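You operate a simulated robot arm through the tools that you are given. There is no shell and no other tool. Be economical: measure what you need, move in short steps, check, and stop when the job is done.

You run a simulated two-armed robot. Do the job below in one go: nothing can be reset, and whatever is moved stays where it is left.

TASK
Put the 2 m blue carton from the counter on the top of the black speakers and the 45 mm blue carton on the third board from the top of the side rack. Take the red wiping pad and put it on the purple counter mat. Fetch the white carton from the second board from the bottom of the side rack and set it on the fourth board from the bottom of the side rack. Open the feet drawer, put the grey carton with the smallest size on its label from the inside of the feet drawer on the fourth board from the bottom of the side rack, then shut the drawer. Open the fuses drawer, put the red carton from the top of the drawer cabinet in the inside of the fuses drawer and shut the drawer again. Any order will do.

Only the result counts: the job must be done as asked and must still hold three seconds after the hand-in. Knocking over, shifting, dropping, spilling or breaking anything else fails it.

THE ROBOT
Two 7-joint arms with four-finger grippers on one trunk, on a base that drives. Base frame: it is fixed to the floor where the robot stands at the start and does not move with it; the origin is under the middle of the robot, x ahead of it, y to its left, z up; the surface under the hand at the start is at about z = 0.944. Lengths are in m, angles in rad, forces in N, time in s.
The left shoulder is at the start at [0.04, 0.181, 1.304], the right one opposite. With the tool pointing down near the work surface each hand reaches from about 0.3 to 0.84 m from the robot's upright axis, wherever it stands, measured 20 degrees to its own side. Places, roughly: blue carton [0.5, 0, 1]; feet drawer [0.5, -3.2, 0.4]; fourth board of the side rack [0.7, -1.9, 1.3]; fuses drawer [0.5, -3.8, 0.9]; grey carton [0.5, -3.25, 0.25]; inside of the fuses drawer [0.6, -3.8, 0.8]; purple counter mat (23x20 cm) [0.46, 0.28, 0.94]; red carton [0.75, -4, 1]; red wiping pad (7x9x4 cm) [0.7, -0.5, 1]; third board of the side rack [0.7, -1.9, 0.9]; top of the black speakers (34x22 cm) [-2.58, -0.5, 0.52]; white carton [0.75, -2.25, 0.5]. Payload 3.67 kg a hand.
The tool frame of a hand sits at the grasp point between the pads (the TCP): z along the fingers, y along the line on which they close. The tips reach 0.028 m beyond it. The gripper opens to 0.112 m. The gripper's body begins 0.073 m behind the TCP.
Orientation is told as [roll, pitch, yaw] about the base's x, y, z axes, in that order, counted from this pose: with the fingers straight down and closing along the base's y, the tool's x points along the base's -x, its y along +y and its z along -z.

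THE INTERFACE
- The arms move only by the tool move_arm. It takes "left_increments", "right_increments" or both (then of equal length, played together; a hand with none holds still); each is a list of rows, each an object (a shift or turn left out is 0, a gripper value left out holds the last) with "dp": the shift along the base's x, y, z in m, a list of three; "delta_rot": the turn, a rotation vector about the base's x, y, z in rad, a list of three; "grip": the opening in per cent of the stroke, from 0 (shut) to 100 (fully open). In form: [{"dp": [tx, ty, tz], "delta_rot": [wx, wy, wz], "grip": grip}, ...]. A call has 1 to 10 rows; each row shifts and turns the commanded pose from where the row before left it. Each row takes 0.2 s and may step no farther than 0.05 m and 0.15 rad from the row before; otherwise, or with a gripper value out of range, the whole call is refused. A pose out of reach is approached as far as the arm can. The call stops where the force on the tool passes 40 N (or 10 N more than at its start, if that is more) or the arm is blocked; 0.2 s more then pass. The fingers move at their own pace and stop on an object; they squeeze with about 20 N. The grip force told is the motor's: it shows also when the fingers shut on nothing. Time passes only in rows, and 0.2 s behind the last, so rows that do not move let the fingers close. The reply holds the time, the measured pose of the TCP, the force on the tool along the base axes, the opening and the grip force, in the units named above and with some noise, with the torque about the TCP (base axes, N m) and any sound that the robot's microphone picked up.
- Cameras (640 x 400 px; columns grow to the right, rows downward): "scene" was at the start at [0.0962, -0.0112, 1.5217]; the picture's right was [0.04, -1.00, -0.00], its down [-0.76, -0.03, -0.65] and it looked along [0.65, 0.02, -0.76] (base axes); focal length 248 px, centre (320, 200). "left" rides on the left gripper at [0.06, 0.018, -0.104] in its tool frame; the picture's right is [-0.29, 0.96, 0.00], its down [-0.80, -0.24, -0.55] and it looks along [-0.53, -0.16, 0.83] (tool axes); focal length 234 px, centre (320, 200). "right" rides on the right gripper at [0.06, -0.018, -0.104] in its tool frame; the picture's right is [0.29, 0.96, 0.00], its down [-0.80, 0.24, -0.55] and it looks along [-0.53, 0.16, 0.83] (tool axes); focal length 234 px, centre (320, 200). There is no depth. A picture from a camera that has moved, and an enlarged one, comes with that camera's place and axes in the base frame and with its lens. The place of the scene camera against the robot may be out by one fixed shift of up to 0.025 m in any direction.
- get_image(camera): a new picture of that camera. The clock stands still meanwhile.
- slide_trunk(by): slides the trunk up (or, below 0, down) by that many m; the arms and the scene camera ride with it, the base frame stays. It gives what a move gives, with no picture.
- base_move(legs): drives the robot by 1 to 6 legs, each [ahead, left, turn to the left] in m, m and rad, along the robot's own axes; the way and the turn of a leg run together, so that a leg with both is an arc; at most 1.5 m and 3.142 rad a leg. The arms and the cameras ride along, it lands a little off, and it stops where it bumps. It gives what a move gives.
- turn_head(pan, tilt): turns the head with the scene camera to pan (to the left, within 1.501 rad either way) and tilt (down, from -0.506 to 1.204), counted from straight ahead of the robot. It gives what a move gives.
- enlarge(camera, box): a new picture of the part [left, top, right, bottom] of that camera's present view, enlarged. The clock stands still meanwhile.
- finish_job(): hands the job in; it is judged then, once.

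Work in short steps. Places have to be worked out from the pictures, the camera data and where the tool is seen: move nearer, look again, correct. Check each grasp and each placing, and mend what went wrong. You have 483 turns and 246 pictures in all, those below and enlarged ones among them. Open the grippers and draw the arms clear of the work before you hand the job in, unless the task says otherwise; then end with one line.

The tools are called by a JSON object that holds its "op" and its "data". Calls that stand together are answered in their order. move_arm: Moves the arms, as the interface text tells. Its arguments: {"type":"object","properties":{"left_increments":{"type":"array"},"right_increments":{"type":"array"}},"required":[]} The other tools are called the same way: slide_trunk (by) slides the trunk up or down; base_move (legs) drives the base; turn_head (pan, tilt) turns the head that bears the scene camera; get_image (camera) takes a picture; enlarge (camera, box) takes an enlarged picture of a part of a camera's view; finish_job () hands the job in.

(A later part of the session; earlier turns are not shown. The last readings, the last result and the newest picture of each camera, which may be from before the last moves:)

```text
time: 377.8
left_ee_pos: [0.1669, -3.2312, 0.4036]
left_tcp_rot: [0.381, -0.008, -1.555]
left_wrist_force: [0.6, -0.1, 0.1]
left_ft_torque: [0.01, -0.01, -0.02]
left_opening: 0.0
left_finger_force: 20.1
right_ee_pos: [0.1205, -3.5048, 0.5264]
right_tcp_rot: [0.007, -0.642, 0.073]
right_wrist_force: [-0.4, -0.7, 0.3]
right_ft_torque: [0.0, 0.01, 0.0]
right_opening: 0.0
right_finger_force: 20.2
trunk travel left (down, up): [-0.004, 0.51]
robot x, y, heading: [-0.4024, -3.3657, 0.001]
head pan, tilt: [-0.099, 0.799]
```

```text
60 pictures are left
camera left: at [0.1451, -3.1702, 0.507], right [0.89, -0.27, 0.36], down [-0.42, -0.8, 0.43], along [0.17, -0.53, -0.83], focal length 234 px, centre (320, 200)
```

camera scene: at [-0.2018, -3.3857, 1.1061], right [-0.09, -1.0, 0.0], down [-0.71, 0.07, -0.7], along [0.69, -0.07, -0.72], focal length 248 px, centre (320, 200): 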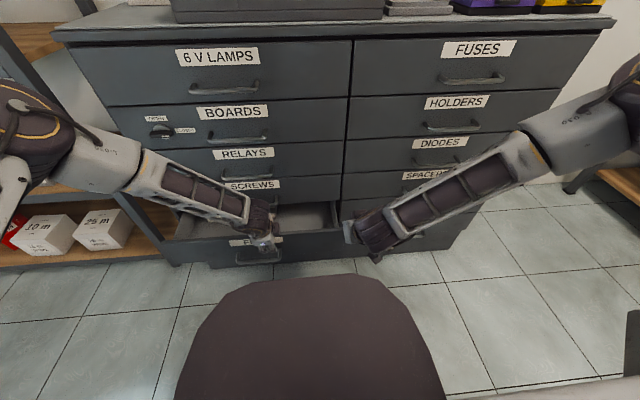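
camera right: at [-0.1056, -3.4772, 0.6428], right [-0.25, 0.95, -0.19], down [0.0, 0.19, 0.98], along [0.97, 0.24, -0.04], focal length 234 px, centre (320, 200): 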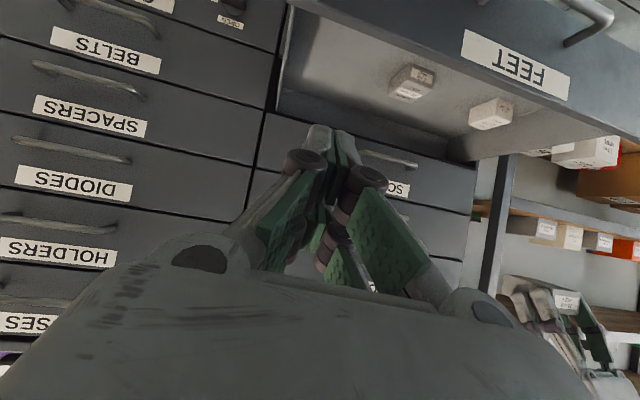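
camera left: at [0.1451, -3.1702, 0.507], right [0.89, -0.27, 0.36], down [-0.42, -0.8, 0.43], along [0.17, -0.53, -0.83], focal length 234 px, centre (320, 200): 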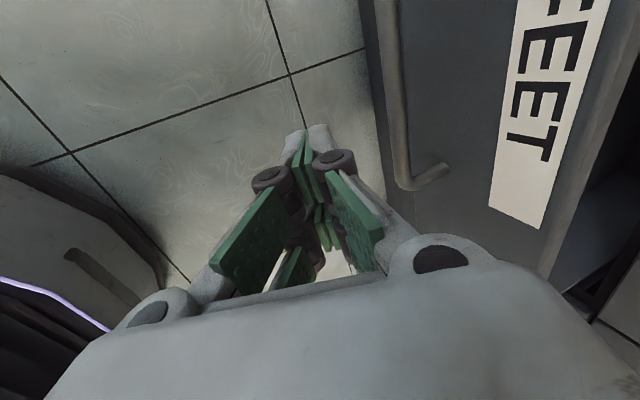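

The fist is before the bar. I flatten the tilt (to keep clear of the SCREWS handle) and push with the base.

{"op": "move_arm", "data": {"left_increments": [{"dp": [0, 0, 0], "delta_rot": [0, -0.12, 0]}, {"delta_rot": [0, -0.12, 0]}, {"dp": [0, 0, -0.005], "delta_rot": [0, -0.1, 0]}, {}]}}

{"op": "base_move", "data": {"legs": [[0.12, 0, 0]]}}

{"op": "get_image", "data": {"camera": "left"}}

```text
time: 378.8
left_ee_pos: [0.1674, -3.2305, 0.399]
left_tcp_rot: [0.721, -0.013, -1.557]
left_wrist_force: [0.1, 0.5, -0.8]
left_ft_torque: [0.01, 0.0, 0.01]
left_opening: 0.0002
left_finger_force: 19.6
right_ee_pos: [0.1212, -3.5037, 0.5257]
right_tcp_rot: [0.007, -0.644, 0.073]
right_wrist_force: [1.1, -0.2, 0.8]
right_ft_torque: [0.0, 0.02, 0.01]
right_opening: 0.0
right_finger_force: 20.6
trunk travel left (down, up): [-0.004, 0.51]
robot x, y, heading: [-0.4028, -3.3673, -0.001]
head pan, tilt: [-0.099, 0.799]
```

```text
time: 380.0
left_ee_pos: [0.2875, -3.2319, 0.3982]
left_tcp_rot: [0.719, -0.013, -1.559]
left_wrist_force: [0.9, 0.5, -0.8]
left_ft_torque: [0.03, 0.0, 0.0]
left_opening: 0.0001
left_finger_force: 20.2
right_ee_pos: [0.2401, -3.5031, 0.526]
right_tcp_rot: [0.007, -0.645, 0.071]
right_wrist_force: [-0.6, -0.1, 0.6]
right_ft_torque: [-0.02, -0.01, -0.05]
right_opening: 0.0
right_finger_force: 19.8
trunk travel left (down, up): [-0.004, 0.51]
robot x, y, heading: [-0.285, -3.3649, 0.003]
head pan, tilt: [-0.099, 0.799]
```

```text
59 pictures are left
camera left: at [0.2318, -3.1695, 0.4874], right [0.72, -0.27, 0.63], down [-0.54, -0.8, 0.27], along [0.43, -0.53, -0.72], focal length 234 px, centre (320, 200)
```

left: 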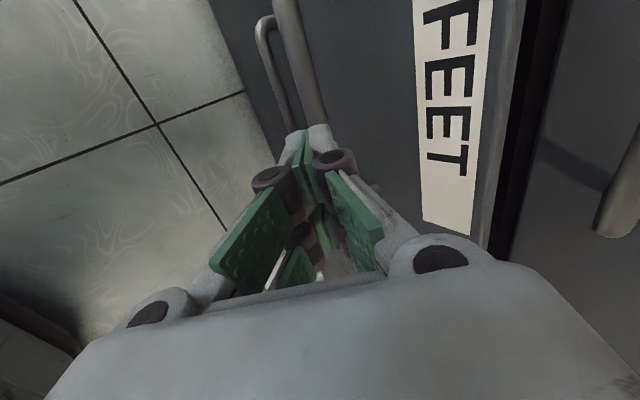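

Bar at the tips and moving in. I continue 6 cm more.

{"op": "base_move", "data": {"legs": [[0.06, 0, 0]]}}

{"op": "get_image", "data": {"camera": "left"}}

```text
time: 381.0
left_ee_pos: [0.345, -3.229, 0.3959]
left_tcp_rot: [0.716, -0.013, -1.557]
left_wrist_force: [0.6, 0.0, 0.5]
left_ft_torque: [-0.02, 0.0, 0.01]
left_opening: 0.0003
left_finger_force: 20.5
right_ee_pos: [0.3, -3.503, 0.5249]
right_tcp_rot: [0.006, -0.645, 0.071]
right_wrist_force: [0.5, -0.1, -0.2]
right_ft_torque: [-0.02, -0.01, 0.0]
right_opening: 0.0
right_finger_force: 19.9
trunk travel left (down, up): [-0.004, 0.51]
robot x, y, heading: [-0.2245, -3.3632, 0.008]
head pan, tilt: [-0.099, 0.799]
```

```text
58 pictures are left
camera left: at [0.2898, -3.1687, 0.4864], right [0.73, -0.27, 0.63], down [-0.53, -0.8, 0.27], along [0.43, -0.53, -0.73], focal length 234 px, centre (320, 200)
```

left: 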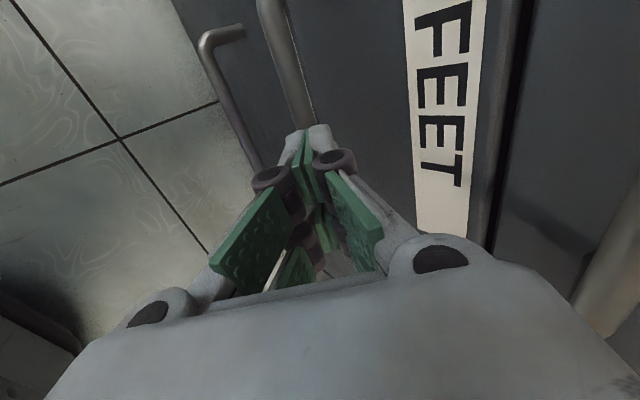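

Nearly flush. I finish with the arm until it meets resistance.

{"op": "move_arm", "data": {"left_increments": [{"dp": [0.01, 0, 0]}, {"dp": [0.01, 0, 0]}, {"dp": [0.008, 0, 0]}, {"dp": [0.008, 0, 0]}, {"dp": [0.008, 0, 0]}, {}]}}

{"op": "get_image", "data": {"camera": "left"}}

```text
time: 381.5
left_ee_pos: [0.3526, -3.2295, 0.3967]
left_tcp_rot: [0.712, -0.014, -1.557]
left_wrist_force: [-14.4, 3.8, 20.8]
left_ft_torque: [0.7, -0.02, 0.24]
left_opening: 0.0
left_finger_force: 19.9
right_ee_pos: [0.2987, -3.5041, 0.5275]
right_tcp_rot: [0.004, -0.647, 0.076]
right_wrist_force: [-0.5, 0.6, 0.0]
right_ft_torque: [0.01, 0.0, 0.02]
right_opening: 0.0001
right_finger_force: 20.0
trunk travel left (down, up): [-0.004, 0.51]
robot x, y, heading: [-0.221, -3.3618, 0.005]
head pan, tilt: [-0.099, 0.799]
stopped in row 2 (left hand): the force on the tool passed its limit at 49 N (the readings are from after the stop); the commanded pose is now the measured one
```

```text
57 pictures are left
camera left: at [0.2993, -3.1684, 0.4876], right [0.73, -0.27, 0.63], down [-0.53, -0.8, 0.27], along [0.43, -0.53, -0.73], focal length 234 px, centre (320, 200)
```

left: 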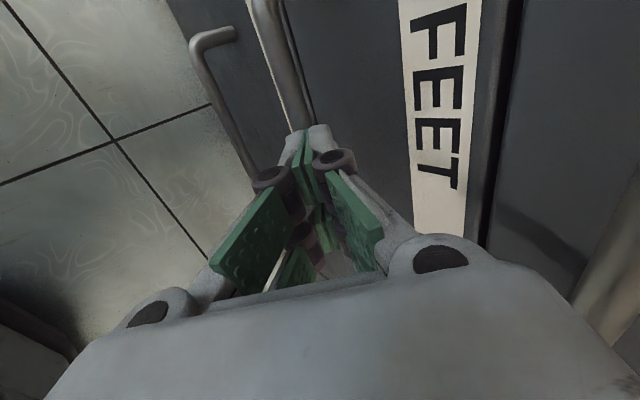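

The FEET drawer is shut. Now the red carton: I back off, raise the trunk and both hands, and drive toward the right end of the cabinet.

{"op": "base_move", "data": {"legs": [[-0.13, 0, 0]]}}

{"op": "slide_trunk", "data": {"by": 0.4}}

{"op": "move_arm", "data": {"left_increments": [{"dp": [-0.02, 0, 0.045]}, {"dp": [-0.02, 0, 0.045]}, {"dp": [0, 0, 0.045]}, {"dp": [0, 0, 0.045]}, {"dp": [0, 0, 0.045]}, {"dp": [0, 0, 0.045]}, {"dp": [0, 0, 0.045]}, {"dp": [0, 0, 0.045]}, {}], "right_increments": [{"dp": [0, 0, 0.045], "grip": 100}, {"dp": [0, 0, 0.045]}, {"dp": [0, 0, 0.045], "delta_rot": [0, 0.1, 0]}, {"dp": [0, 0, 0.045], "delta_rot": [0, 0.1, 0]}, {"dp": [0, 0, 0.045], "delta_rot": [0, 0.1, 0]}, {"dp": [0, 0, 0.045], "delta_rot": [0, 0.1, 0]}, {"dp": [0, 0, 0.03], "delta_rot": [0, 0.1, 0]}, {}, {}]}}

{"op": "base_move", "data": {"legs": [[0, -0.45, 0]]}}

{"op": "turn_head", "data": {"pan": -0.15, "tilt": 0.6}}

{"op": "get_image", "data": {"camera": "scene"}}

```text
time: 382.8
left_ee_pos: [0.2232, -3.2294, 0.3964]
left_tcp_rot: [0.71, -0.013, -1.56]
left_wrist_force: [-0.1, 0.1, 0.5]
left_ft_torque: [0.0, -0.01, 0.04]
left_opening: 0.0001
left_finger_force: 20.7
right_ee_pos: [0.1679, -3.5049, 0.5261]
right_tcp_rot: [0.008, -0.646, 0.073]
right_wrist_force: [-0.4, -0.3, 0.1]
right_ft_torque: [0.03, -0.07, 0.0]
right_opening: 0.0
right_finger_force: 19.9
trunk travel left (down, up): [-0.004, 0.51]
robot x, y, heading: [-0.3558, -3.3646, -0.001]
head pan, tilt: [-0.099, 0.799]
```

```text
time: 386.7
left_ee_pos: [0.224, -3.231, 0.7929]
left_tcp_rot: [0.707, -0.014, -1.559]
left_wrist_force: [0.3, -0.2, -1.1]
left_ft_torque: [-0.03, 0.07, -0.01]
left_opening: 0.0002
left_finger_force: 19.8
right_ee_pos: [0.1698, -3.5036, 0.9245]
right_tcp_rot: [0.006, -0.644, 0.072]
right_wrist_force: [0.4, -0.5, -0.4]
right_ft_torque: [-0.01, -0.02, -0.01]
right_opening: 0.0
right_finger_force: 19.7
trunk travel left (down, up): [-0.404, 0.11]
robot x, y, heading: [-0.356, -3.3653, 0.006]
head pan, tilt: [-0.099, 0.799]
```

```text
time: 388.7
left_ee_pos: [0.1835, -3.2339, 1.1556]
left_tcp_rot: [0.707, -0.013, -1.561]
left_wrist_force: [1.1, -0.2, -0.7]
left_ft_torque: [0.0, -0.01, 0.02]
left_opening: 0.0
left_finger_force: 19.6
right_ee_pos: [0.168, -3.5042, 1.2279]
right_tcp_rot: [0.043, -0.146, 0.057]
right_wrist_force: [-0.5, 0.6, 0.1]
right_ft_torque: [0.03, -0.01, 0.01]
right_opening: 0.1121
right_finger_force: 0.1
trunk travel left (down, up): [-0.404, 0.11]
robot x, y, heading: [-0.355, -3.3673, -0.003]
head pan, tilt: [-0.099, 0.799]
```

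```text
time: 391.4
left_ee_pos: [0.1864, -3.6703, 1.154]
left_tcp_rot: [0.707, -0.013, -1.546]
left_wrist_force: [0.1, 0.1, 1.0]
left_ft_torque: [-0.06, 0.01, 0.01]
left_opening: 0.0
left_finger_force: 19.6
right_ee_pos: [0.1732, -3.94, 1.2269]
right_tcp_rot: [0.039, -0.147, 0.072]
right_wrist_force: [-0.8, 0.2, -0.2]
right_ft_torque: [-0.02, -0.01, 0.0]
right_opening: 0.1118
right_finger_force: 0.0
trunk travel left (down, up): [-0.404, 0.11]
robot x, y, heading: [-0.3474, -3.8094, 0.016]
head pan, tilt: [-0.099, 0.799]
```

```text
time: 392.1
left_ee_pos: [0.1859, -3.6715, 1.1553]
left_tcp_rot: [0.705, -0.014, -1.547]
left_wrist_force: [-0.9, -1.0, -0.6]
left_ft_torque: [0.01, 0.01, 0.03]
left_opening: 0.0
left_finger_force: 20.0
right_ee_pos: [0.1732, -3.9414, 1.2273]
right_tcp_rot: [0.042, -0.148, 0.071]
right_wrist_force: [0.1, 0.5, 1.6]
right_ft_torque: [0.05, 0.0, -0.04]
right_opening: 0.112
right_finger_force: 0.1
trunk travel left (down, up): [-0.404, 0.11]
robot x, y, heading: [-0.3511, -3.8061, 0.013]
head pan, tilt: [-0.15, 0.6]
```

```text
56 pictures are left
camera scene: at [-0.2441, -3.8353, 1.522], right [-0.13, -0.99, 0.0], down [-0.56, 0.08, -0.82], along [0.82, -0.11, -0.57], focal length 248 px, centre (320, 200)
```

scene: 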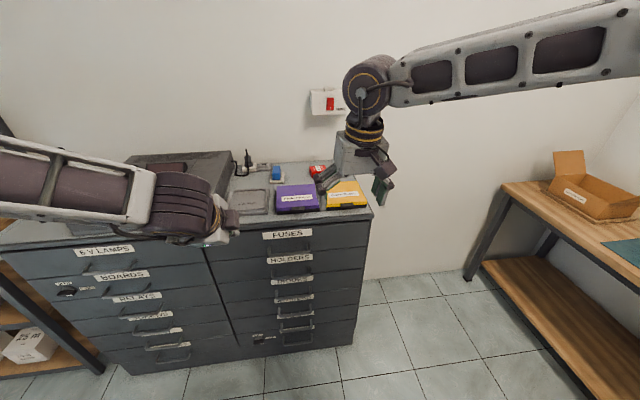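

The red carton is behind the right gripper. I drive 0.3 m forward with both hands above the cabinet top and look with the right wrist camera.

{"op": "base_move", "data": {"legs": [[0.3, 0, -0.013]]}}

{"op": "get_image", "data": {"camera": "right"}}

{"op": "get_image", "data": {"camera": "scene"}}

```text
time: 394.2
left_ee_pos: [0.4877, -3.6737, 1.1553]
left_tcp_rot: [0.71, -0.013, -1.557]
left_wrist_force: [1.4, -0.2, 0.8]
left_ft_torque: [-0.01, -0.03, 0.03]
left_opening: 0.0004
left_finger_force: 20.2
right_ee_pos: [0.4729, -3.9424, 1.2277]
right_tcp_rot: [0.041, -0.147, 0.06]
right_wrist_force: [0.5, -0.5, 0.2]
right_ft_torque: [-0.02, 0.01, 0.0]
right_opening: 0.1116
right_finger_force: 0.1
trunk travel left (down, up): [-0.404, 0.11]
robot x, y, heading: [-0.0496, -3.8072, 0.006]
head pan, tilt: [-0.15, 0.6]
```

```text
55 pictures are left
camera right: at [0.4003, -3.9704, 1.3202], right [-0.35, 0.94, 0.0], down [0.69, 0.26, 0.67], along [0.63, 0.23, -0.74], focal length 234 px, centre (320, 200)
```

right: 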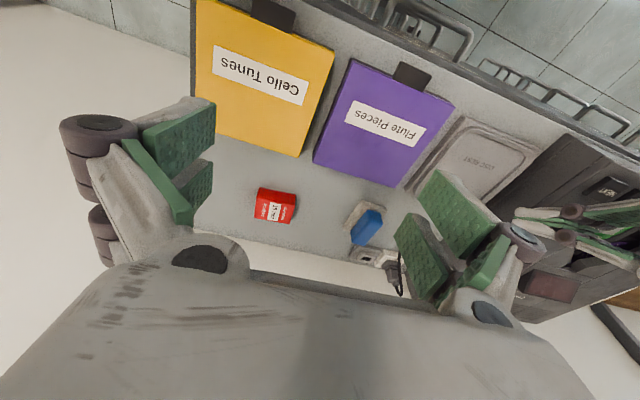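

```text
54 pictures are left
camera scene: at [0.0556, -3.8325, 1.5222], right [-0.14, -0.99, 0.0], down [-0.56, 0.08, -0.83], along [0.82, -0.12, -0.56], focal length 248 px, centre (320, 200)
```

scene: 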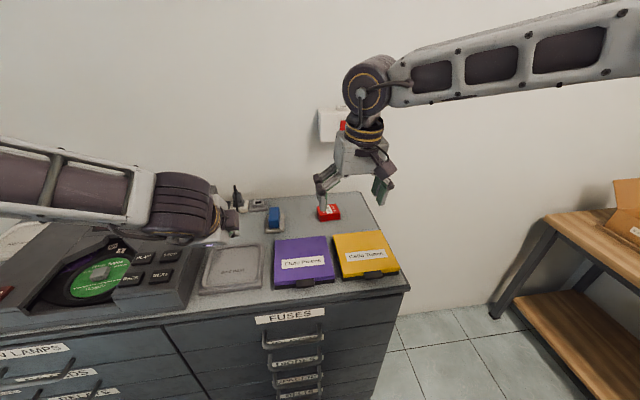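

The red carton is at about (0.71, -3.945), yaw ≈ 0.2. I creep 7 cm forward and bring the right hand over it.

{"op": "base_move", "data": {"legs": [[0.07, 0, 0]]}}

{"op": "move_arm", "data": {"right_increments": [{"dp": [0.03, 0, -0.03], "delta_rot": [-0.02, 0.07, 0.06]}, {"dp": [0.035, 0, -0.03], "delta_rot": [-0.02, 0.077, 0.07]}, {"dp": [0.035, 0, -0.03]}, {"dp": [0.03, 0, -0.02]}, {}]}}

{"op": "get_image", "data": {"camera": "right"}}

```text
time: 395.3
left_ee_pos: [0.5562, -3.6728, 1.1576]
left_tcp_rot: [0.712, -0.014, -1.555]
left_wrist_force: [-1.1, -0.4, -0.7]
left_ft_torque: [-0.03, -0.05, -0.01]
left_opening: 0.0
left_finger_force: 20.0
right_ee_pos: [0.5382, -3.9422, 1.2288]
right_tcp_rot: [0.041, -0.15, 0.062]
right_wrist_force: [-1.1, -0.4, -0.8]
right_ft_torque: [-0.02, -0.03, -0.03]
right_opening: 0.1123
right_finger_force: 0.3
trunk travel left (down, up): [-0.404, 0.11]
robot x, y, heading: [0.0209, -3.8033, 0.004]
head pan, tilt: [-0.15, 0.6]
```

```text
time: 396.5
left_ee_pos: [0.5574, -3.6719, 1.1562]
left_tcp_rot: [0.709, -0.015, -1.556]
left_wrist_force: [0.2, 0.6, 1.1]
left_ft_torque: [0.0, -0.04, 0.01]
left_opening: 0.0
left_finger_force: 20.0
right_ee_pos: [0.6497, -3.9615, 1.122]
right_tcp_rot: [0.019, 0.001, 0.196]
right_wrist_force: [-0.2, 0.0, -1.0]
right_ft_torque: [-0.03, -0.01, 0.03]
right_opening: 0.1118
right_finger_force: 0.0
right hand out of reach, approached as far as the arm can: row 3, 4
trunk travel left (down, up): [-0.404, 0.11]
robot x, y, heading: [0.021, -3.8038, 0.008]
head pan, tilt: [-0.15, 0.6]
```

```text
53 pictures are left
camera right: at [0.5952, -3.993, 1.2248], right [-0.47, 0.88, 0.02], down [0.74, 0.38, 0.56], along [0.49, 0.27, -0.83], focal length 234 px, centre (320, 200)
```

right: 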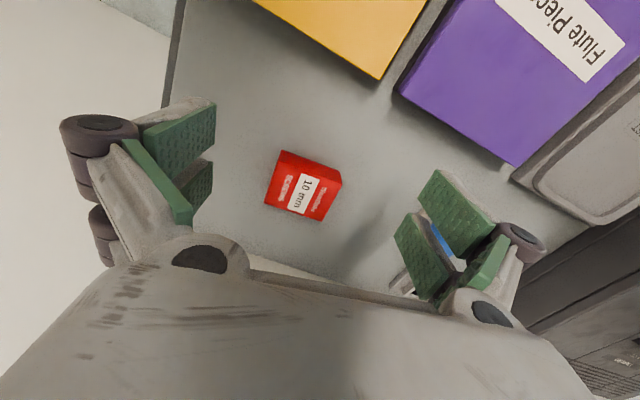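

The red carton (10 mm) is at (0.748, -3.934), top z ≈ 0.965, yaw ≈ 0.065. I use a forward tilt of ~30° to reach it.

{"op": "move_arm", "data": {"right_increments": [{"dp": [0.01, 0.005, -0.01], "delta_rot": [0, -0.12, -0.065]}, {"dp": [0.02, 0.007, -0.015], "delta_rot": [0, -0.12, -0.065]}, {"dp": [0.025, 0.007, -0.015], "delta_rot": [0, -0.12, 0]}, {"dp": [0.025, 0.007, -0.015], "delta_rot": [0, -0.12, 0]}, {}]}}

{"op": "get_image", "data": {"camera": "right"}}

```text
time: 397.7
left_ee_pos: [0.5582, -3.6726, 1.1545]
left_tcp_rot: [0.709, -0.014, -1.555]
left_wrist_force: [-0.1, 0.6, -0.2]
left_ft_torque: [-0.01, -0.04, -0.03]
left_opening: 0.0002
left_finger_force: 20.0
right_ee_pos: [0.7186, -3.9504, 1.0733]
right_tcp_rot: [-0.027, -0.475, 0.073]
right_wrist_force: [1.2, 0.5, -0.5]
right_ft_torque: [-0.01, 0.0, 0.01]
right_opening: 0.1123
right_finger_force: 0.0
right hand out of reach, approached as far as the arm can: row 3, 4
trunk travel left (down, up): [-0.404, 0.11]
robot x, y, heading: [0.0224, -3.8081, 0.008]
head pan, tilt: [-0.15, 0.6]
```

```text
52 pictures are left
camera right: at [0.619, -3.9739, 1.1378], right [-0.31, 0.94, -0.16], down [0.44, 0.29, 0.85], along [0.84, 0.2, -0.5], focal length 234 px, centre (320, 200)
```

right: 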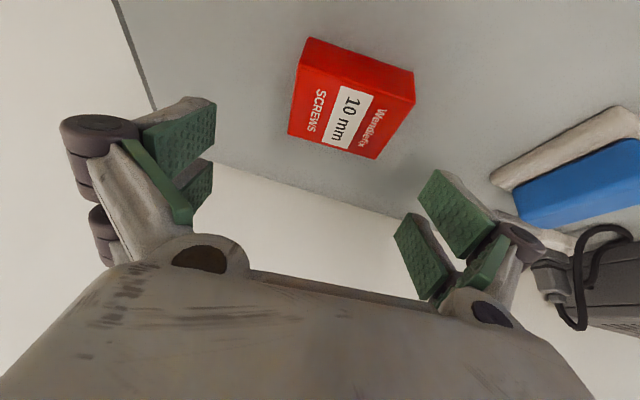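

Close now. I creep 3 cm more, then lower onto the carton.

{"op": "base_move", "data": {"legs": [[0.03, 0, 0]]}}

{"op": "move_arm", "data": {"right_increments": [{"dp": [0.0, 0.006, -0.03]}, {"dp": [0.0, 0.006, -0.03]}, {"dp": [0.0, 0.004, -0.02]}, {}]}}

{"op": "get_image", "data": {"camera": "right"}}

```text
time: 398.5
left_ee_pos: [0.5822, -3.6733, 1.1592]
left_tcp_rot: [0.715, -0.014, -1.557]
left_wrist_force: [-1.0, 0.4, 0.3]
left_ft_torque: [0.03, -0.05, -0.03]
left_opening: 0.0
left_finger_force: 20.1
right_ee_pos: [0.7414, -3.9507, 1.0779]
right_tcp_rot: [-0.029, -0.479, 0.076]
right_wrist_force: [-1.2, 0.6, 0.1]
right_ft_torque: [0.0, -0.06, 0.02]
right_opening: 0.112
right_finger_force: 0.0
trunk travel left (down, up): [-0.404, 0.11]
robot x, y, heading: [0.0489, -3.8038, 0.005]
head pan, tilt: [-0.15, 0.6]
```

```text
time: 399.5
left_ee_pos: [0.5882, -3.6725, 1.1565]
left_tcp_rot: [0.708, -0.014, -1.557]
left_wrist_force: [0.2, -0.2, 0.3]
left_ft_torque: [-0.04, 0.02, 0.02]
left_opening: 0.0002
left_finger_force: 20.4
right_ee_pos: [0.7227, -3.9628, 1.0109]
right_tcp_rot: [-0.028, -0.475, 0.073]
right_wrist_force: [-0.5, 0.2, -0.1]
right_ft_torque: [0.02, 0.01, -0.01]
right_opening: 0.112
right_finger_force: 0.1
right hand out of reach, approached as far as the arm can: row 1, 2, 3
trunk travel left (down, up): [-0.404, 0.11]
robot x, y, heading: [0.0504, -3.7999, 0.007]
head pan, tilt: [-0.15, 0.6]
```

```text
51 pictures are left
camera right: at [0.6233, -3.9855, 1.0762], right [-0.31, 0.94, -0.16], down [0.44, 0.29, 0.85], along [0.84, 0.2, -0.5], focal length 234 px, centre (320, 200)
```

right: 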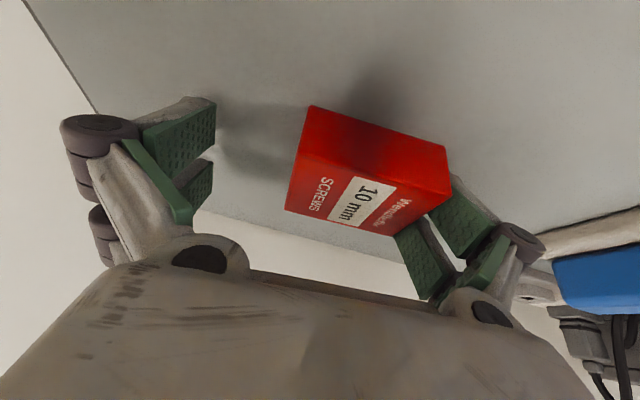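

The arm would reach further with a lower trunk. I raise both hands 0.12 m and slide the trunk down 0.15 m.

{"op": "move_arm", "data": {"left_increments": [{"dp": [0, 0, 0.04]}, {"dp": [0, 0, 0.04]}, {"dp": [-0.03, 0, 0.04]}, {}], "right_increments": [{"dp": [0, 0.01, 0.04]}, {"dp": [0, 0.01, 0.04]}, {"dp": [0, 0.01, 0.04]}, {}]}}

{"op": "slide_trunk", "data": {"by": -0.12}}

{"op": "move_arm", "data": {"right_increments": [{"dp": [0.015, 0.004, -0.01]}, {"dp": [0.012, 0.0, -0.01]}, {}]}}

{"op": "get_image", "data": {"camera": "right"}}

```text
time: 400.5
left_ee_pos: [0.5558, -3.668, 1.1887]
left_tcp_rot: [0.719, -0.013, -1.551]
left_wrist_force: [0.4, -0.1, -0.3]
left_ft_torque: [0.02, -0.01, 0.04]
left_opening: 0.0
left_finger_force: 20.4
left hand out of reach, approached as far as the arm can: row 1, 2, 3
right_ee_pos: [0.7251, -3.9324, 1.1312]
right_tcp_rot: [-0.029, -0.475, 0.075]
right_wrist_force: [0.6, -0.3, -0.6]
right_ft_torque: [0.02, -0.02, 0.0]
right_opening: 0.1119
right_finger_force: 0.0
trunk travel left (down, up): [-0.404, 0.11]
robot x, y, heading: [0.051, -3.8057, 0.004]
head pan, tilt: [-0.15, 0.6]
```

```text
time: 402.0
left_ee_pos: [0.5553, -3.6668, 1.0697]
left_tcp_rot: [0.715, -0.016, -1.551]
left_wrist_force: [-0.7, 0.5, 0.4]
left_ft_torque: [-0.01, 0.0, -0.03]
left_opening: 0.0
left_finger_force: 19.6
right_ee_pos: [0.7245, -3.9313, 1.0105]
right_tcp_rot: [-0.028, -0.473, 0.073]
right_wrist_force: [0.0, -0.5, 0.6]
right_ft_torque: [0.02, 0.01, -0.01]
right_opening: 0.1119
right_finger_force: 0.1
trunk travel left (down, up): [-0.284, 0.23]
robot x, y, heading: [0.0498, -3.8117, 0.004]
head pan, tilt: [-0.15, 0.6]
```

```text
time: 402.6
left_ee_pos: [0.5523, -3.6674, 1.0715]
left_tcp_rot: [0.72, -0.016, -1.553]
left_wrist_force: [0.8, 0.2, 0.6]
left_ft_torque: [0.02, 0.02, -0.01]
left_opening: 0.0003
left_finger_force: 20.0
right_ee_pos: [0.7393, -3.9259, 1.0074]
right_tcp_rot: [-0.014, -0.494, 0.075]
right_wrist_force: [-26.4, -4.0, 36.7]
right_ft_torque: [-0.49, 1.24, -0.43]
right_opening: 0.1053
right_finger_force: 32.1
right hand out of reach, approached as far as the arm can: row 2
trunk travel left (down, up): [-0.284, 0.23]
robot x, y, heading: [0.0517, -3.8054, 0.004]
head pan, tilt: [-0.15, 0.6]
stopped in row 3 (right hand): the force on the tool passed its limit at 45 N (the readings are from after the stop); the commanded pose is now the measured one
```

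```text
50 pictures are left
camera right: at [0.639, -3.9508, 1.0715], right [-0.32, 0.94, -0.15], down [0.42, 0.28, 0.86], along [0.85, 0.21, -0.48], focal length 234 px, centre (320, 200)
```

right: 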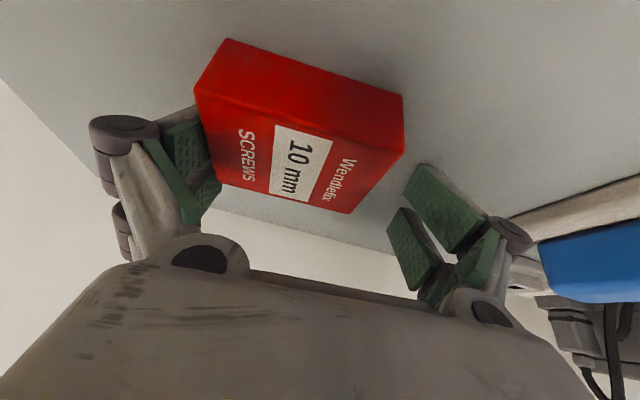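

The -y finger touched the carton's top edge (top is near z 0.985). I lift, shift 2 cm to y ≈ -3.945, and check.

{"op": "move_arm", "data": {"right_increments": [{"dp": [-0.005, 0, 0.03], "grip": 100}, {"dp": [-0.004, -0.02, 0]}, {}]}}

{"op": "get_image", "data": {"camera": "right"}}

```text
time: 403.4
left_ee_pos: [0.5563, -3.6668, 1.0673]
left_tcp_rot: [0.716, -0.015, -1.551]
left_wrist_force: [0.1, 0.6, -0.3]
left_ft_torque: [-0.03, 0.0, -0.01]
left_opening: 0.0002
left_finger_force: 19.9
right_ee_pos: [0.7345, -3.9466, 1.0297]
right_tcp_rot: [-0.017, -0.479, 0.076]
right_wrist_force: [0.0, 0.6, 0.0]
right_ft_torque: [0.0, 0.04, -0.02]
right_opening: 0.112
right_finger_force: 0.0
trunk travel left (down, up): [-0.284, 0.23]
robot x, y, heading: [0.0516, -3.8081, 0.008]
head pan, tilt: [-0.15, 0.6]
```

```text
49 pictures are left
camera right: at [0.6356, -3.9711, 1.0937], right [-0.32, 0.94, -0.15], down [0.43, 0.28, 0.86], along [0.84, 0.21, -0.5], focal length 234 px, centre (320, 200)
```

right: 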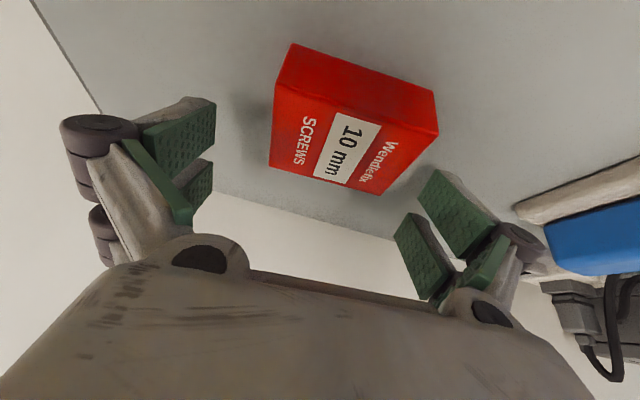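

The carton is ~9 cm wide, centre (0.739, -3.940), yaw ≈ 0.14. I align and descend.

{"op": "move_arm", "data": {"right_increments": [{"dp": [0.003, 0.006, -0.01], "delta_rot": [0, 0, 0.065]}, {"dp": [0.002, 0, -0.015]}, {"dp": [0, 0, -0.012]}, {"dp": [0, 0, -0.012]}, {}]}}

{"op": "get_image", "data": {"camera": "right"}}

```text
time: 404.3
left_ee_pos: [0.5531, -3.666, 1.0694]
left_tcp_rot: [0.719, -0.018, -1.552]
left_wrist_force: [0.8, -0.2, 0.1]
left_ft_torque: [0.04, -0.01, 0.01]
left_opening: 0.0
left_finger_force: 20.0
right_ee_pos: [0.7404, -3.9396, 1.0074]
right_tcp_rot: [-0.011, -0.507, 0.141]
right_wrist_force: [-20.3, -1.7, 27.0]
right_ft_torque: [-0.13, 0.88, -0.13]
right_opening: 0.1102
right_finger_force: 24.9
trunk travel left (down, up): [-0.284, 0.23]
robot x, y, heading: [0.0487, -3.8035, 0.006]
head pan, tilt: [-0.15, 0.6]
stopped in row 4 (right hand): the force on the tool passed its limit at 49 N (the readings are from after the stop); the commanded pose is now the measured one
```

```text
48 pictures are left
camera right: at [0.6414, -3.9705, 1.068], right [-0.38, 0.91, -0.15], down [0.39, 0.3, 0.87], along [0.84, 0.27, -0.47], focal length 234 px, centre (320, 200)
```

right: 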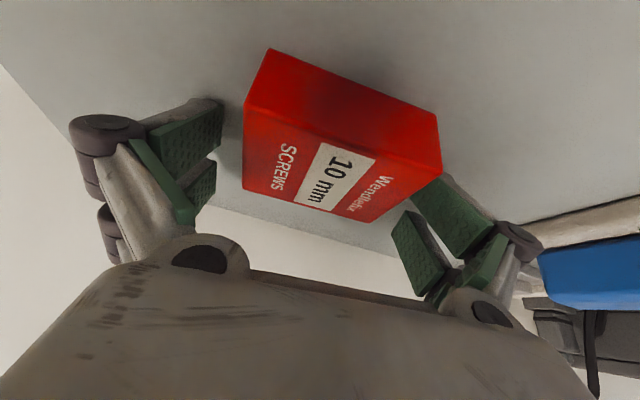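

The tips are on the cabinet top itself (z ≈ 0.975), so the carton is taller and nearer: centre (0.712, -3.946). I lift slightly and move back.

{"op": "move_arm", "data": {"right_increments": [{"dp": [-0.003, -0.003, 0.012]}, {"dp": [-0.014, -0.004, 0]}, {"dp": [-0.012, 0, 0]}, {}]}}

{"op": "get_image", "data": {"camera": "right"}}

```text
time: 405.3
left_ee_pos: [0.5558, -3.6663, 1.0687]
left_tcp_rot: [0.716, -0.016, -1.55]
left_wrist_force: [-0.2, 0.5, -0.1]
left_ft_torque: [0.02, 0.03, 0.02]
left_opening: 0.0
left_finger_force: 20.6
right_ee_pos: [0.714, -3.947, 1.0133]
right_tcp_rot: [-0.011, -0.501, 0.14]
right_wrist_force: [0.1, 0.2, 0.4]
right_ft_torque: [-0.01, -0.01, -0.02]
right_opening: 0.1121
right_finger_force: 0.0
trunk travel left (down, up): [-0.284, 0.23]
robot x, y, heading: [0.0513, -3.805, 0.007]
head pan, tilt: [-0.15, 0.6]
```

```text
47 pictures are left
camera right: at [0.6154, -3.9794, 1.0754], right [-0.38, 0.91, -0.15], down [0.4, 0.3, 0.87], along [0.84, 0.27, -0.48], focal length 234 px, centre (320, 200)
```

right: 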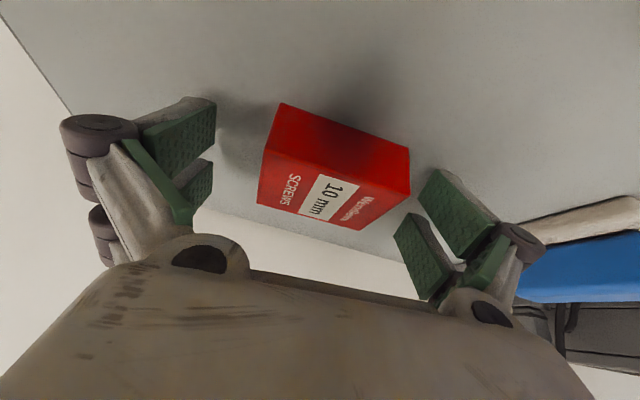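

Centred between the fingers. I close.

{"op": "move_arm", "data": {"right_increments": [{"dp": [0.003, 0.002, -0.003]}, {"grip": 0}, {"grip": 0}, {"grip": 0}, {"grip": 0}]}}

{"op": "move_arm", "data": {"right_increments": [{"dp": [0, 0, 0.008]}, {"dp": [0, 0, 0.012]}, {"dp": [0, 0, 0.02]}, {"dp": [-0.01, 0, 0.03]}, {"dp": [-0.02, 0, 0.03]}, {}]}}

{"op": "get_image", "data": {"camera": "right"}}

```text
time: 406.3
left_ee_pos: [0.554, -3.6662, 1.0691]
left_tcp_rot: [0.716, -0.017, -1.548]
left_wrist_force: [-1.1, -1.0, -0.9]
left_ft_torque: [0.07, 0.04, 0.04]
left_opening: 0.0
left_finger_force: 19.9
right_ee_pos: [0.7159, -3.9375, 1.0185]
right_tcp_rot: [0.001, -0.517, 0.143]
right_wrist_force: [-11.2, 10.0, 16.2]
right_ft_torque: [-0.31, 0.54, -0.49]
right_opening: 0.0699
right_finger_force: 20.0
trunk travel left (down, up): [-0.284, 0.23]
robot x, y, heading: [0.0514, -3.8029, 0.011]
head pan, tilt: [-0.15, 0.6]
stopped in row 4 (right hand): the force on the tool passed its limit at 44 N (the readings are from after the stop); the commanded pose is now the measured one
```

```text
time: 407.7
left_ee_pos: [0.5552, -3.6654, 1.0688]
left_tcp_rot: [0.715, -0.016, -1.548]
left_wrist_force: [0.6, 0.3, -0.4]
left_ft_torque: [-0.01, 0.02, 0.01]
left_opening: 0.0003
left_finger_force: 20.3
right_ee_pos: [0.6888, -3.9395, 1.1119]
right_tcp_rot: [-0.003, -0.508, 0.145]
right_wrist_force: [0.4, 0.0, -1.1]
right_ft_torque: [0.0, 0.03, -0.02]
right_opening: 0.0699
right_finger_force: 19.7
trunk travel left (down, up): [-0.284, 0.23]
robot x, y, heading: [0.0518, -3.8018, 0.014]
head pan, tilt: [-0.15, 0.6]
```

```text
46 pictures are left
camera right: at [0.5892, -3.9728, 1.175], right [-0.39, 0.91, -0.14], down [0.39, 0.3, 0.87], along [0.84, 0.28, -0.47], focal length 234 px, centre (320, 200)
```

right: 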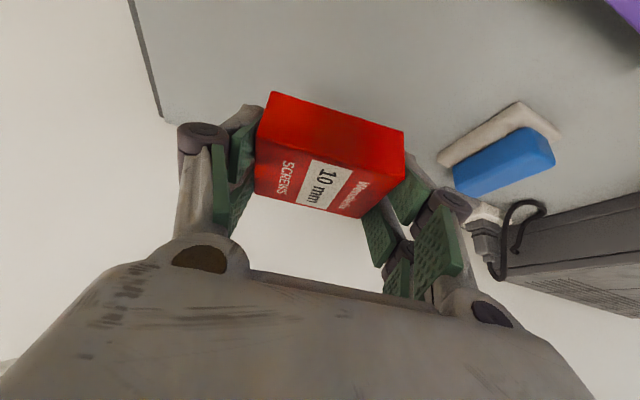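

The red carton is held. I raise both hands and back away from the cabinet to open the FUSES drawer.

{"op": "move_arm", "data": {"left_increments": [{"dp": [0, 0, 0.03]}, {"dp": [0, 0, 0.03]}, {}, {}], "right_increments": [{"dp": [-0.02, 0, 0.04]}, {"dp": [-0.03, 0, 0.035]}, {"dp": [-0.04, 0, 0.02]}, {}]}}

{"op": "base_move", "data": {"legs": [[-0.35, 0, -0.012], [0, -0.12, 0]]}}

{"op": "turn_head", "data": {"pan": 0.1, "tilt": 0.7}}

{"op": "get_image", "data": {"camera": "scene"}}

```text
time: 408.7
left_ee_pos: [0.553, -3.6639, 1.0726]
left_tcp_rot: [0.72, -0.017, -1.549]
left_wrist_force: [0.1, 0.5, 0.5]
left_ft_torque: [-0.01, -0.02, 0.0]
left_opening: 0.0
left_finger_force: 20.0
left hand out of reach, approached as far as the arm can: row 1, 2
right_ee_pos: [0.5983, -3.937, 1.2092]
right_tcp_rot: [-0.003, -0.509, 0.145]
right_wrist_force: [0.5, -0.5, -1.6]
right_ft_torque: [0.0, 0.01, 0.02]
right_opening: 0.0699
right_finger_force: 20.1
trunk travel left (down, up): [-0.284, 0.23]
robot x, y, heading: [0.0481, -3.8059, 0.014]
head pan, tilt: [-0.15, 0.6]
```

```text
time: 411.9
left_ee_pos: [0.2008, -3.7889, 1.0725]
left_tcp_rot: [0.723, -0.018, -1.564]
left_wrist_force: [0.3, 0.2, 0.0]
left_ft_torque: [0.0, -0.02, 0.02]
left_opening: 0.0
left_finger_force: 20.1
right_ee_pos: [0.2406, -4.0636, 1.21]
right_tcp_rot: [-0.004, -0.51, 0.127]
right_wrist_force: [1.0, -0.6, -1.0]
right_ft_torque: [-0.04, 0.04, 0.0]
right_opening: 0.0698
right_finger_force: 20.6
trunk travel left (down, up): [-0.284, 0.23]
robot x, y, heading: [-0.306, -3.9244, -0.008]
head pan, tilt: [-0.15, 0.6]
```

```text
time: 412.6
left_ee_pos: [0.2003, -3.7905, 1.0734]
left_tcp_rot: [0.723, -0.017, -1.564]
left_wrist_force: [-0.8, -0.2, 0.8]
left_ft_torque: [0.02, 0.0, 0.01]
left_opening: 0.0
left_finger_force: 19.9
right_ee_pos: [0.2401, -4.0642, 1.2096]
right_tcp_rot: [-0.004, -0.51, 0.127]
right_wrist_force: [-0.2, -0.2, -1.5]
right_ft_torque: [-0.03, 0.01, 0.01]
right_opening: 0.0702
right_finger_force: 19.8
trunk travel left (down, up): [-0.284, 0.23]
robot x, y, heading: [-0.3011, -3.9265, -0.01]
head pan, tilt: [0.099, 0.7]
```

```text
45 pictures are left
camera scene: at [-0.2015, -3.929, 1.3937], right [0.09, -1.0, 0.0], down [-0.64, -0.06, -0.76], along [0.76, 0.07, -0.64], focal length 248 px, centre (320, 200)
```

scene: 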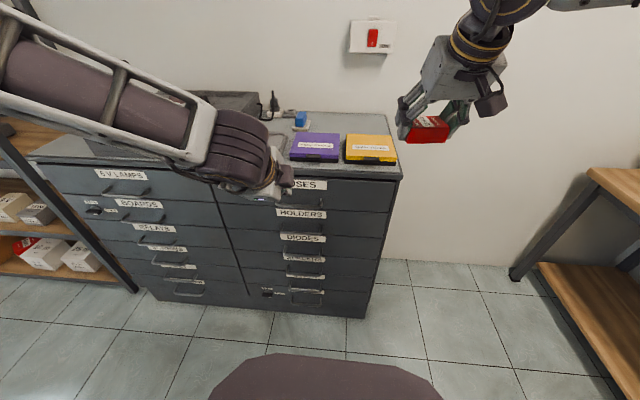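

The left hand is above the FUSES handle. I lower it to a pre-grip pose and look.

{"op": "move_arm", "data": {"left_increments": [{"dp": [0.02, 0, -0.04], "grip": 35}, {"dp": [0.03, 0, -0.03]}, {"dp": [0.03, 0, -0.025]}, {"dp": [0.02, 0, -0.01]}, {}]}}

{"op": "get_image", "data": {"camera": "left"}}

{"op": "get_image", "data": {"camera": "scene"}}

```text
time: 413.8
left_ee_pos: [0.2999, -3.7899, 0.9696]
left_tcp_rot: [0.723, -0.018, -1.564]
left_wrist_force: [0.4, 0.8, -0.6]
left_ft_torque: [-0.03, -0.02, 0.0]
left_opening: 0.0393
left_finger_force: 0.0
right_ee_pos: [0.2405, -4.0629, 1.2104]
right_tcp_rot: [-0.003, -0.51, 0.127]
right_wrist_force: [0.2, 0.5, -1.8]
right_ft_torque: [-0.01, -0.04, -0.01]
right_opening: 0.0701
right_finger_force: 20.1
trunk travel left (down, up): [-0.284, 0.23]
robot x, y, heading: [-0.3057, -3.9218, -0.011]
head pan, tilt: [0.099, 0.7]
```

```text
44 pictures are left
camera left: at [0.2455, -3.7283, 1.0581], right [0.72, -0.27, 0.64], down [-0.54, -0.8, 0.27], along [0.43, -0.54, -0.72], focal length 234 px, centre (320, 200)
```

left: 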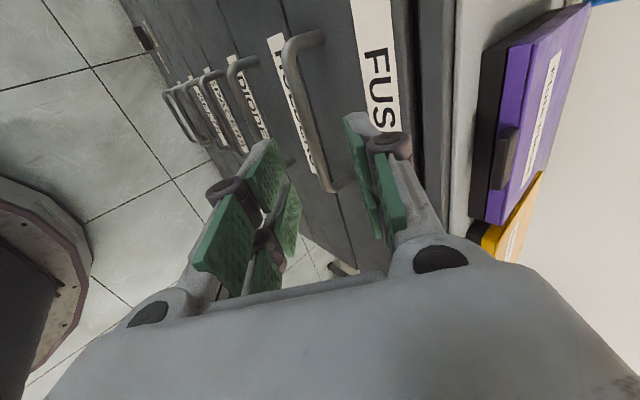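

```text
43 pictures are left
camera scene: at [-0.2024, -3.9285, 1.3938], right [0.09, -1.0, 0.0], down [-0.64, -0.06, -0.77], along [0.76, 0.07, -0.64], focal length 248 px, centre (320, 200)
```

scene: 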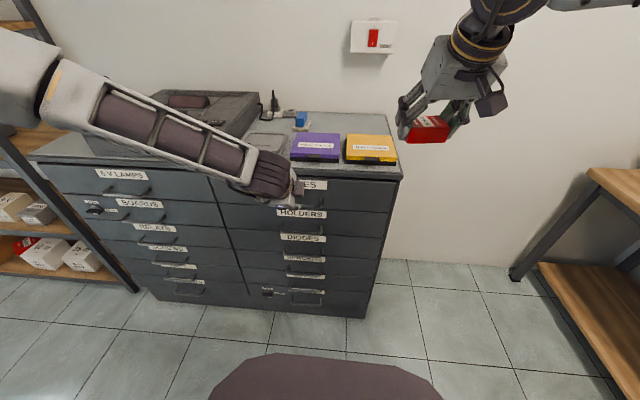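

The FUSES bar is at about (0.373, -3.784, 0.879). I narrow the opening a little and advance along the tool axis.

{"op": "move_arm", "data": {"left_increments": [{"dp": [-0.004, 0.003, -0.003], "grip": 27}, {"dp": [0.022, 0, -0.025]}, {"dp": [0.022, 0, -0.025]}, {"dp": [0.015, 0, -0.017]}, {"dp": [0.0085, 0, -0.0097]}, {}]}}

{"op": "get_image", "data": {"camera": "left"}}

```text
time: 415.2
left_ee_pos: [0.3648, -3.7884, 0.8879]
left_tcp_rot: [0.722, -0.017, -1.564]
left_wrist_force: [-0.6, 0.3, -0.1]
left_ft_torque: [-0.01, -0.02, 0.02]
left_opening: 0.0302
left_finger_force: 0.1
right_ee_pos: [0.2398, -4.064, 1.2104]
right_tcp_rot: [-0.004, -0.51, 0.129]
right_wrist_force: [-0.4, 0.5, -0.8]
right_ft_torque: [0.02, 0.02, 0.04]
right_opening: 0.0698
right_finger_force: 19.9
trunk travel left (down, up): [-0.284, 0.23]
robot x, y, heading: [-0.3044, -3.9241, -0.007]
head pan, tilt: [0.099, 0.7]
```

```text
42 pictures are left
camera left: at [0.3093, -3.7267, 0.9771], right [0.72, -0.27, 0.64], down [-0.54, -0.8, 0.27], along [0.43, -0.54, -0.72], focal length 234 px, centre (320, 200)
```

left: 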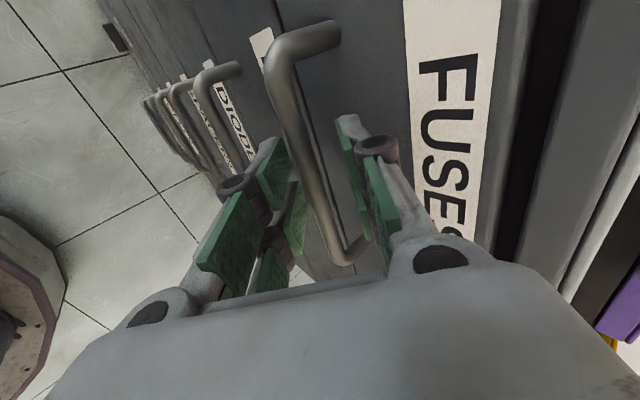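

Bar between the pads. I go 6 mm deeper, close, and pull.

{"op": "move_arm", "data": {"left_increments": [{"dp": [0.004, 0, -0.005]}, {"grip": 0}, {"grip": 0}, {"grip": 0}]}}

{"op": "move_arm", "data": {"left_increments": [{"dp": [-0.015, 0, 0]}, {"dp": [-0.025, 0, 0]}, {"dp": [-0.03, 0, 0]}, {"dp": [-0.03, 0, 0]}, {"dp": [-0.03, 0, 0]}, {}]}}

{"op": "get_image", "data": {"camera": "scene"}}

```text
time: 416.2
left_ee_pos: [0.3656, -3.788, 0.8782]
left_tcp_rot: [0.715, -0.015, -1.566]
left_wrist_force: [-18.5, -0.8, -24.4]
left_ft_torque: [1.19, 0.26, -0.84]
left_opening: 0.0111
left_finger_force: 45.2
right_ee_pos: [0.2415, -4.0627, 1.2094]
right_tcp_rot: [-0.002, -0.509, 0.128]
right_wrist_force: [-0.6, -0.9, -0.7]
right_ft_torque: [-0.03, 0.01, 0.0]
right_opening: 0.0698
right_finger_force: 19.8
trunk travel left (down, up): [-0.284, 0.23]
robot x, y, heading: [-0.3035, -3.9195, -0.01]
head pan, tilt: [0.099, 0.7]
```

```text
time: 417.1
left_ee_pos: [0.2918, -3.787, 0.8792]
left_tcp_rot: [0.708, -0.015, -1.569]
left_wrist_force: [-1.1, -3.2, -17.9]
left_ft_torque: [0.58, 0.03, -0.72]
left_opening: 0.0111
left_finger_force: 44.8
right_ee_pos: [0.241, -4.0657, 1.2102]
right_tcp_rot: [-0.004, -0.512, 0.126]
right_wrist_force: [-0.6, 0.1, -1.0]
right_ft_torque: [0.01, -0.01, 0.03]
right_opening: 0.07
right_finger_force: 20.3
trunk travel left (down, up): [-0.284, 0.23]
robot x, y, heading: [-0.3051, -3.922, -0.005]
head pan, tilt: [0.099, 0.7]
stopped in row 4 (left hand): the force on the tool passed its limit at 42 N (the readings are from after the stop); the commanded pose is now the measured one
```

```text
41 pictures are left
camera scene: at [-0.2024, -3.9289, 1.394], right [0.09, -1.0, 0.0], down [-0.64, -0.06, -0.77], along [0.76, 0.07, -0.64], focal length 248 px, centre (320, 200)
```

scene: 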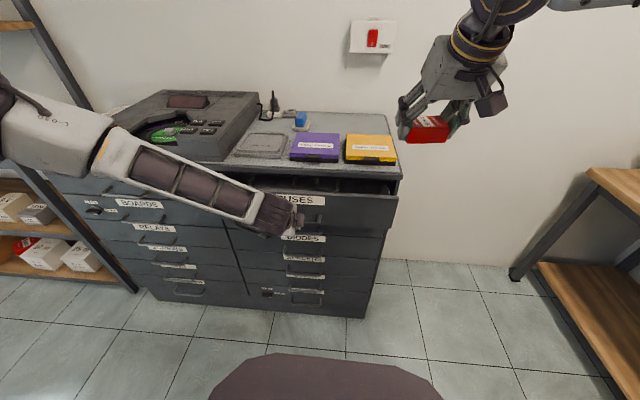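

It is opening. I ease the height by 2 mm and pull on.

{"op": "move_arm", "data": {"left_increments": [{"dp": [-0.015, 0, -0.003]}, {"dp": [-0.025, 0, 0]}, {"dp": [-0.025, 0, -0.001]}, {"dp": [-0.025, 0, 0]}, {"dp": [-0.025, 0, 0]}, {"dp": [-0.025, 0, 0]}, {}]}}

{"op": "get_image", "data": {"camera": "scene"}}

```text
time: 418.7
left_ee_pos: [0.1557, -3.7885, 0.8794]
left_tcp_rot: [0.718, -0.016, -1.567]
left_wrist_force: [-0.4, -7.4, 16.8]
left_ft_torque: [1.39, -0.18, -0.49]
left_opening: 0.0113
left_finger_force: 45.3
right_ee_pos: [0.2391, -4.0653, 1.2099]
right_tcp_rot: [-0.003, -0.512, 0.126]
right_wrist_force: [-0.5, 0.7, -1.0]
right_ft_torque: [0.03, -0.01, 0.0]
right_opening: 0.0698
right_finger_force: 20.4
trunk travel left (down, up): [-0.284, 0.23]
robot x, y, heading: [-0.3035, -3.9189, -0.009]
head pan, tilt: [0.099, 0.7]
```

```text
40 pictures are left
camera scene: at [-0.2026, -3.9302, 1.3939], right [0.09, -1.0, 0.0], down [-0.64, -0.06, -0.77], along [0.76, 0.07, -0.64], focal length 248 px, centre (320, 200)
```

scene: 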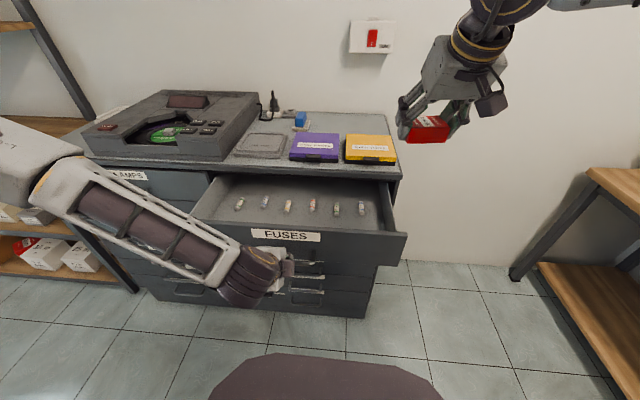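

The drawer is open 0.21 m, with a row of fuses at x ≈ 0.385; the free strip lies between them and the front panel. I keep holding it and bring the red carton over the free strip, yawing the right hand so its camera clears the panel.

{"op": "move_arm", "data": {"right_increments": [{"dp": [0.013, 0.03, -0.015], "delta_rot": [0, 0, 0.14]}, {"dp": [0.013, 0.033, -0.015], "delta_rot": [0, 0, 0.14]}, {"dp": [0.013, 0.033, -0.02], "delta_rot": [0, 0, 0.14]}, {"dp": [0.013, 0.033, -0.03], "delta_rot": [0, 0, 0.14]}, {"dp": [0.013, 0.033, -0.03], "delta_rot": [0, 0, 0.14]}, {}]}}

{"op": "get_image", "data": {"camera": "scene"}}

{"op": "get_image", "data": {"camera": "right"}}

```text
time: 420.1
left_ee_pos: [0.1544, -3.7874, 0.8794]
left_tcp_rot: [0.717, -0.015, -1.566]
left_wrist_force: [0.5, -9.7, 22.8]
left_ft_torque: [0.55, -0.2, -1.13]
left_opening: 0.0112
left_finger_force: 45.0
right_ee_pos: [0.2777, -3.9396, 1.1165]
right_tcp_rot: [-0.004, -0.514, 0.791]
right_wrist_force: [0.4, 0.5, -1.5]
right_ft_torque: [0.0, -0.03, -0.02]
right_opening: 0.0698
right_finger_force: 19.8
right hand out of reach, approached as far as the arm can: row 5
trunk travel left (down, up): [-0.284, 0.23]
robot x, y, heading: [-0.3039, -3.9211, -0.011]
head pan, tilt: [0.099, 0.7]
```

```text
39 pictures are left
camera scene: at [-0.2038, -3.9305, 1.3939], right [0.09, -1.0, 0.0], down [-0.64, -0.06, -0.77], along [0.76, 0.07, -0.64], focal length 248 px, centre (320, 200)
```

scene: 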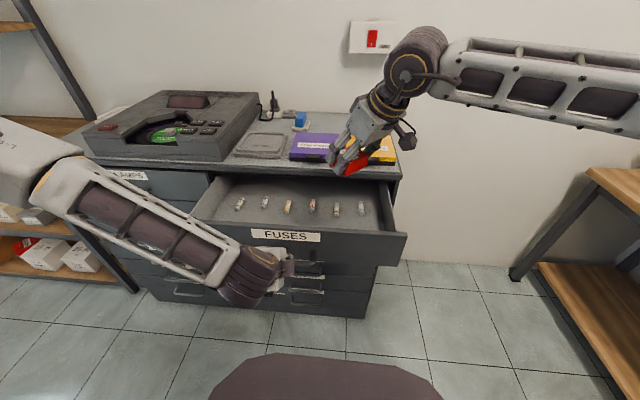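

```text
38 pictures are left
camera right: at [0.2181, -4.026, 1.1767], right [-0.86, 0.49, -0.14], down [0.12, 0.47, 0.87], along [0.5, 0.73, -0.47], focal length 234 px, centre (320, 200)
```

right: 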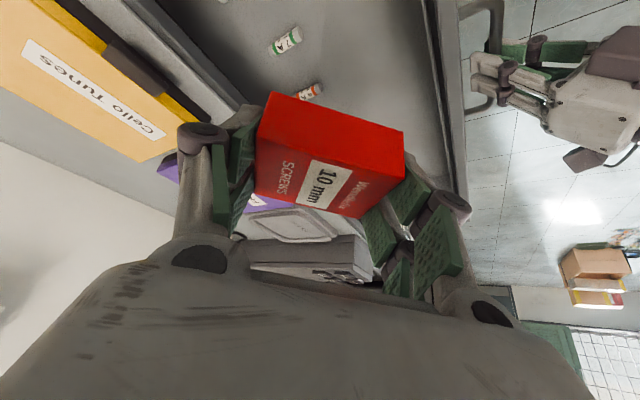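

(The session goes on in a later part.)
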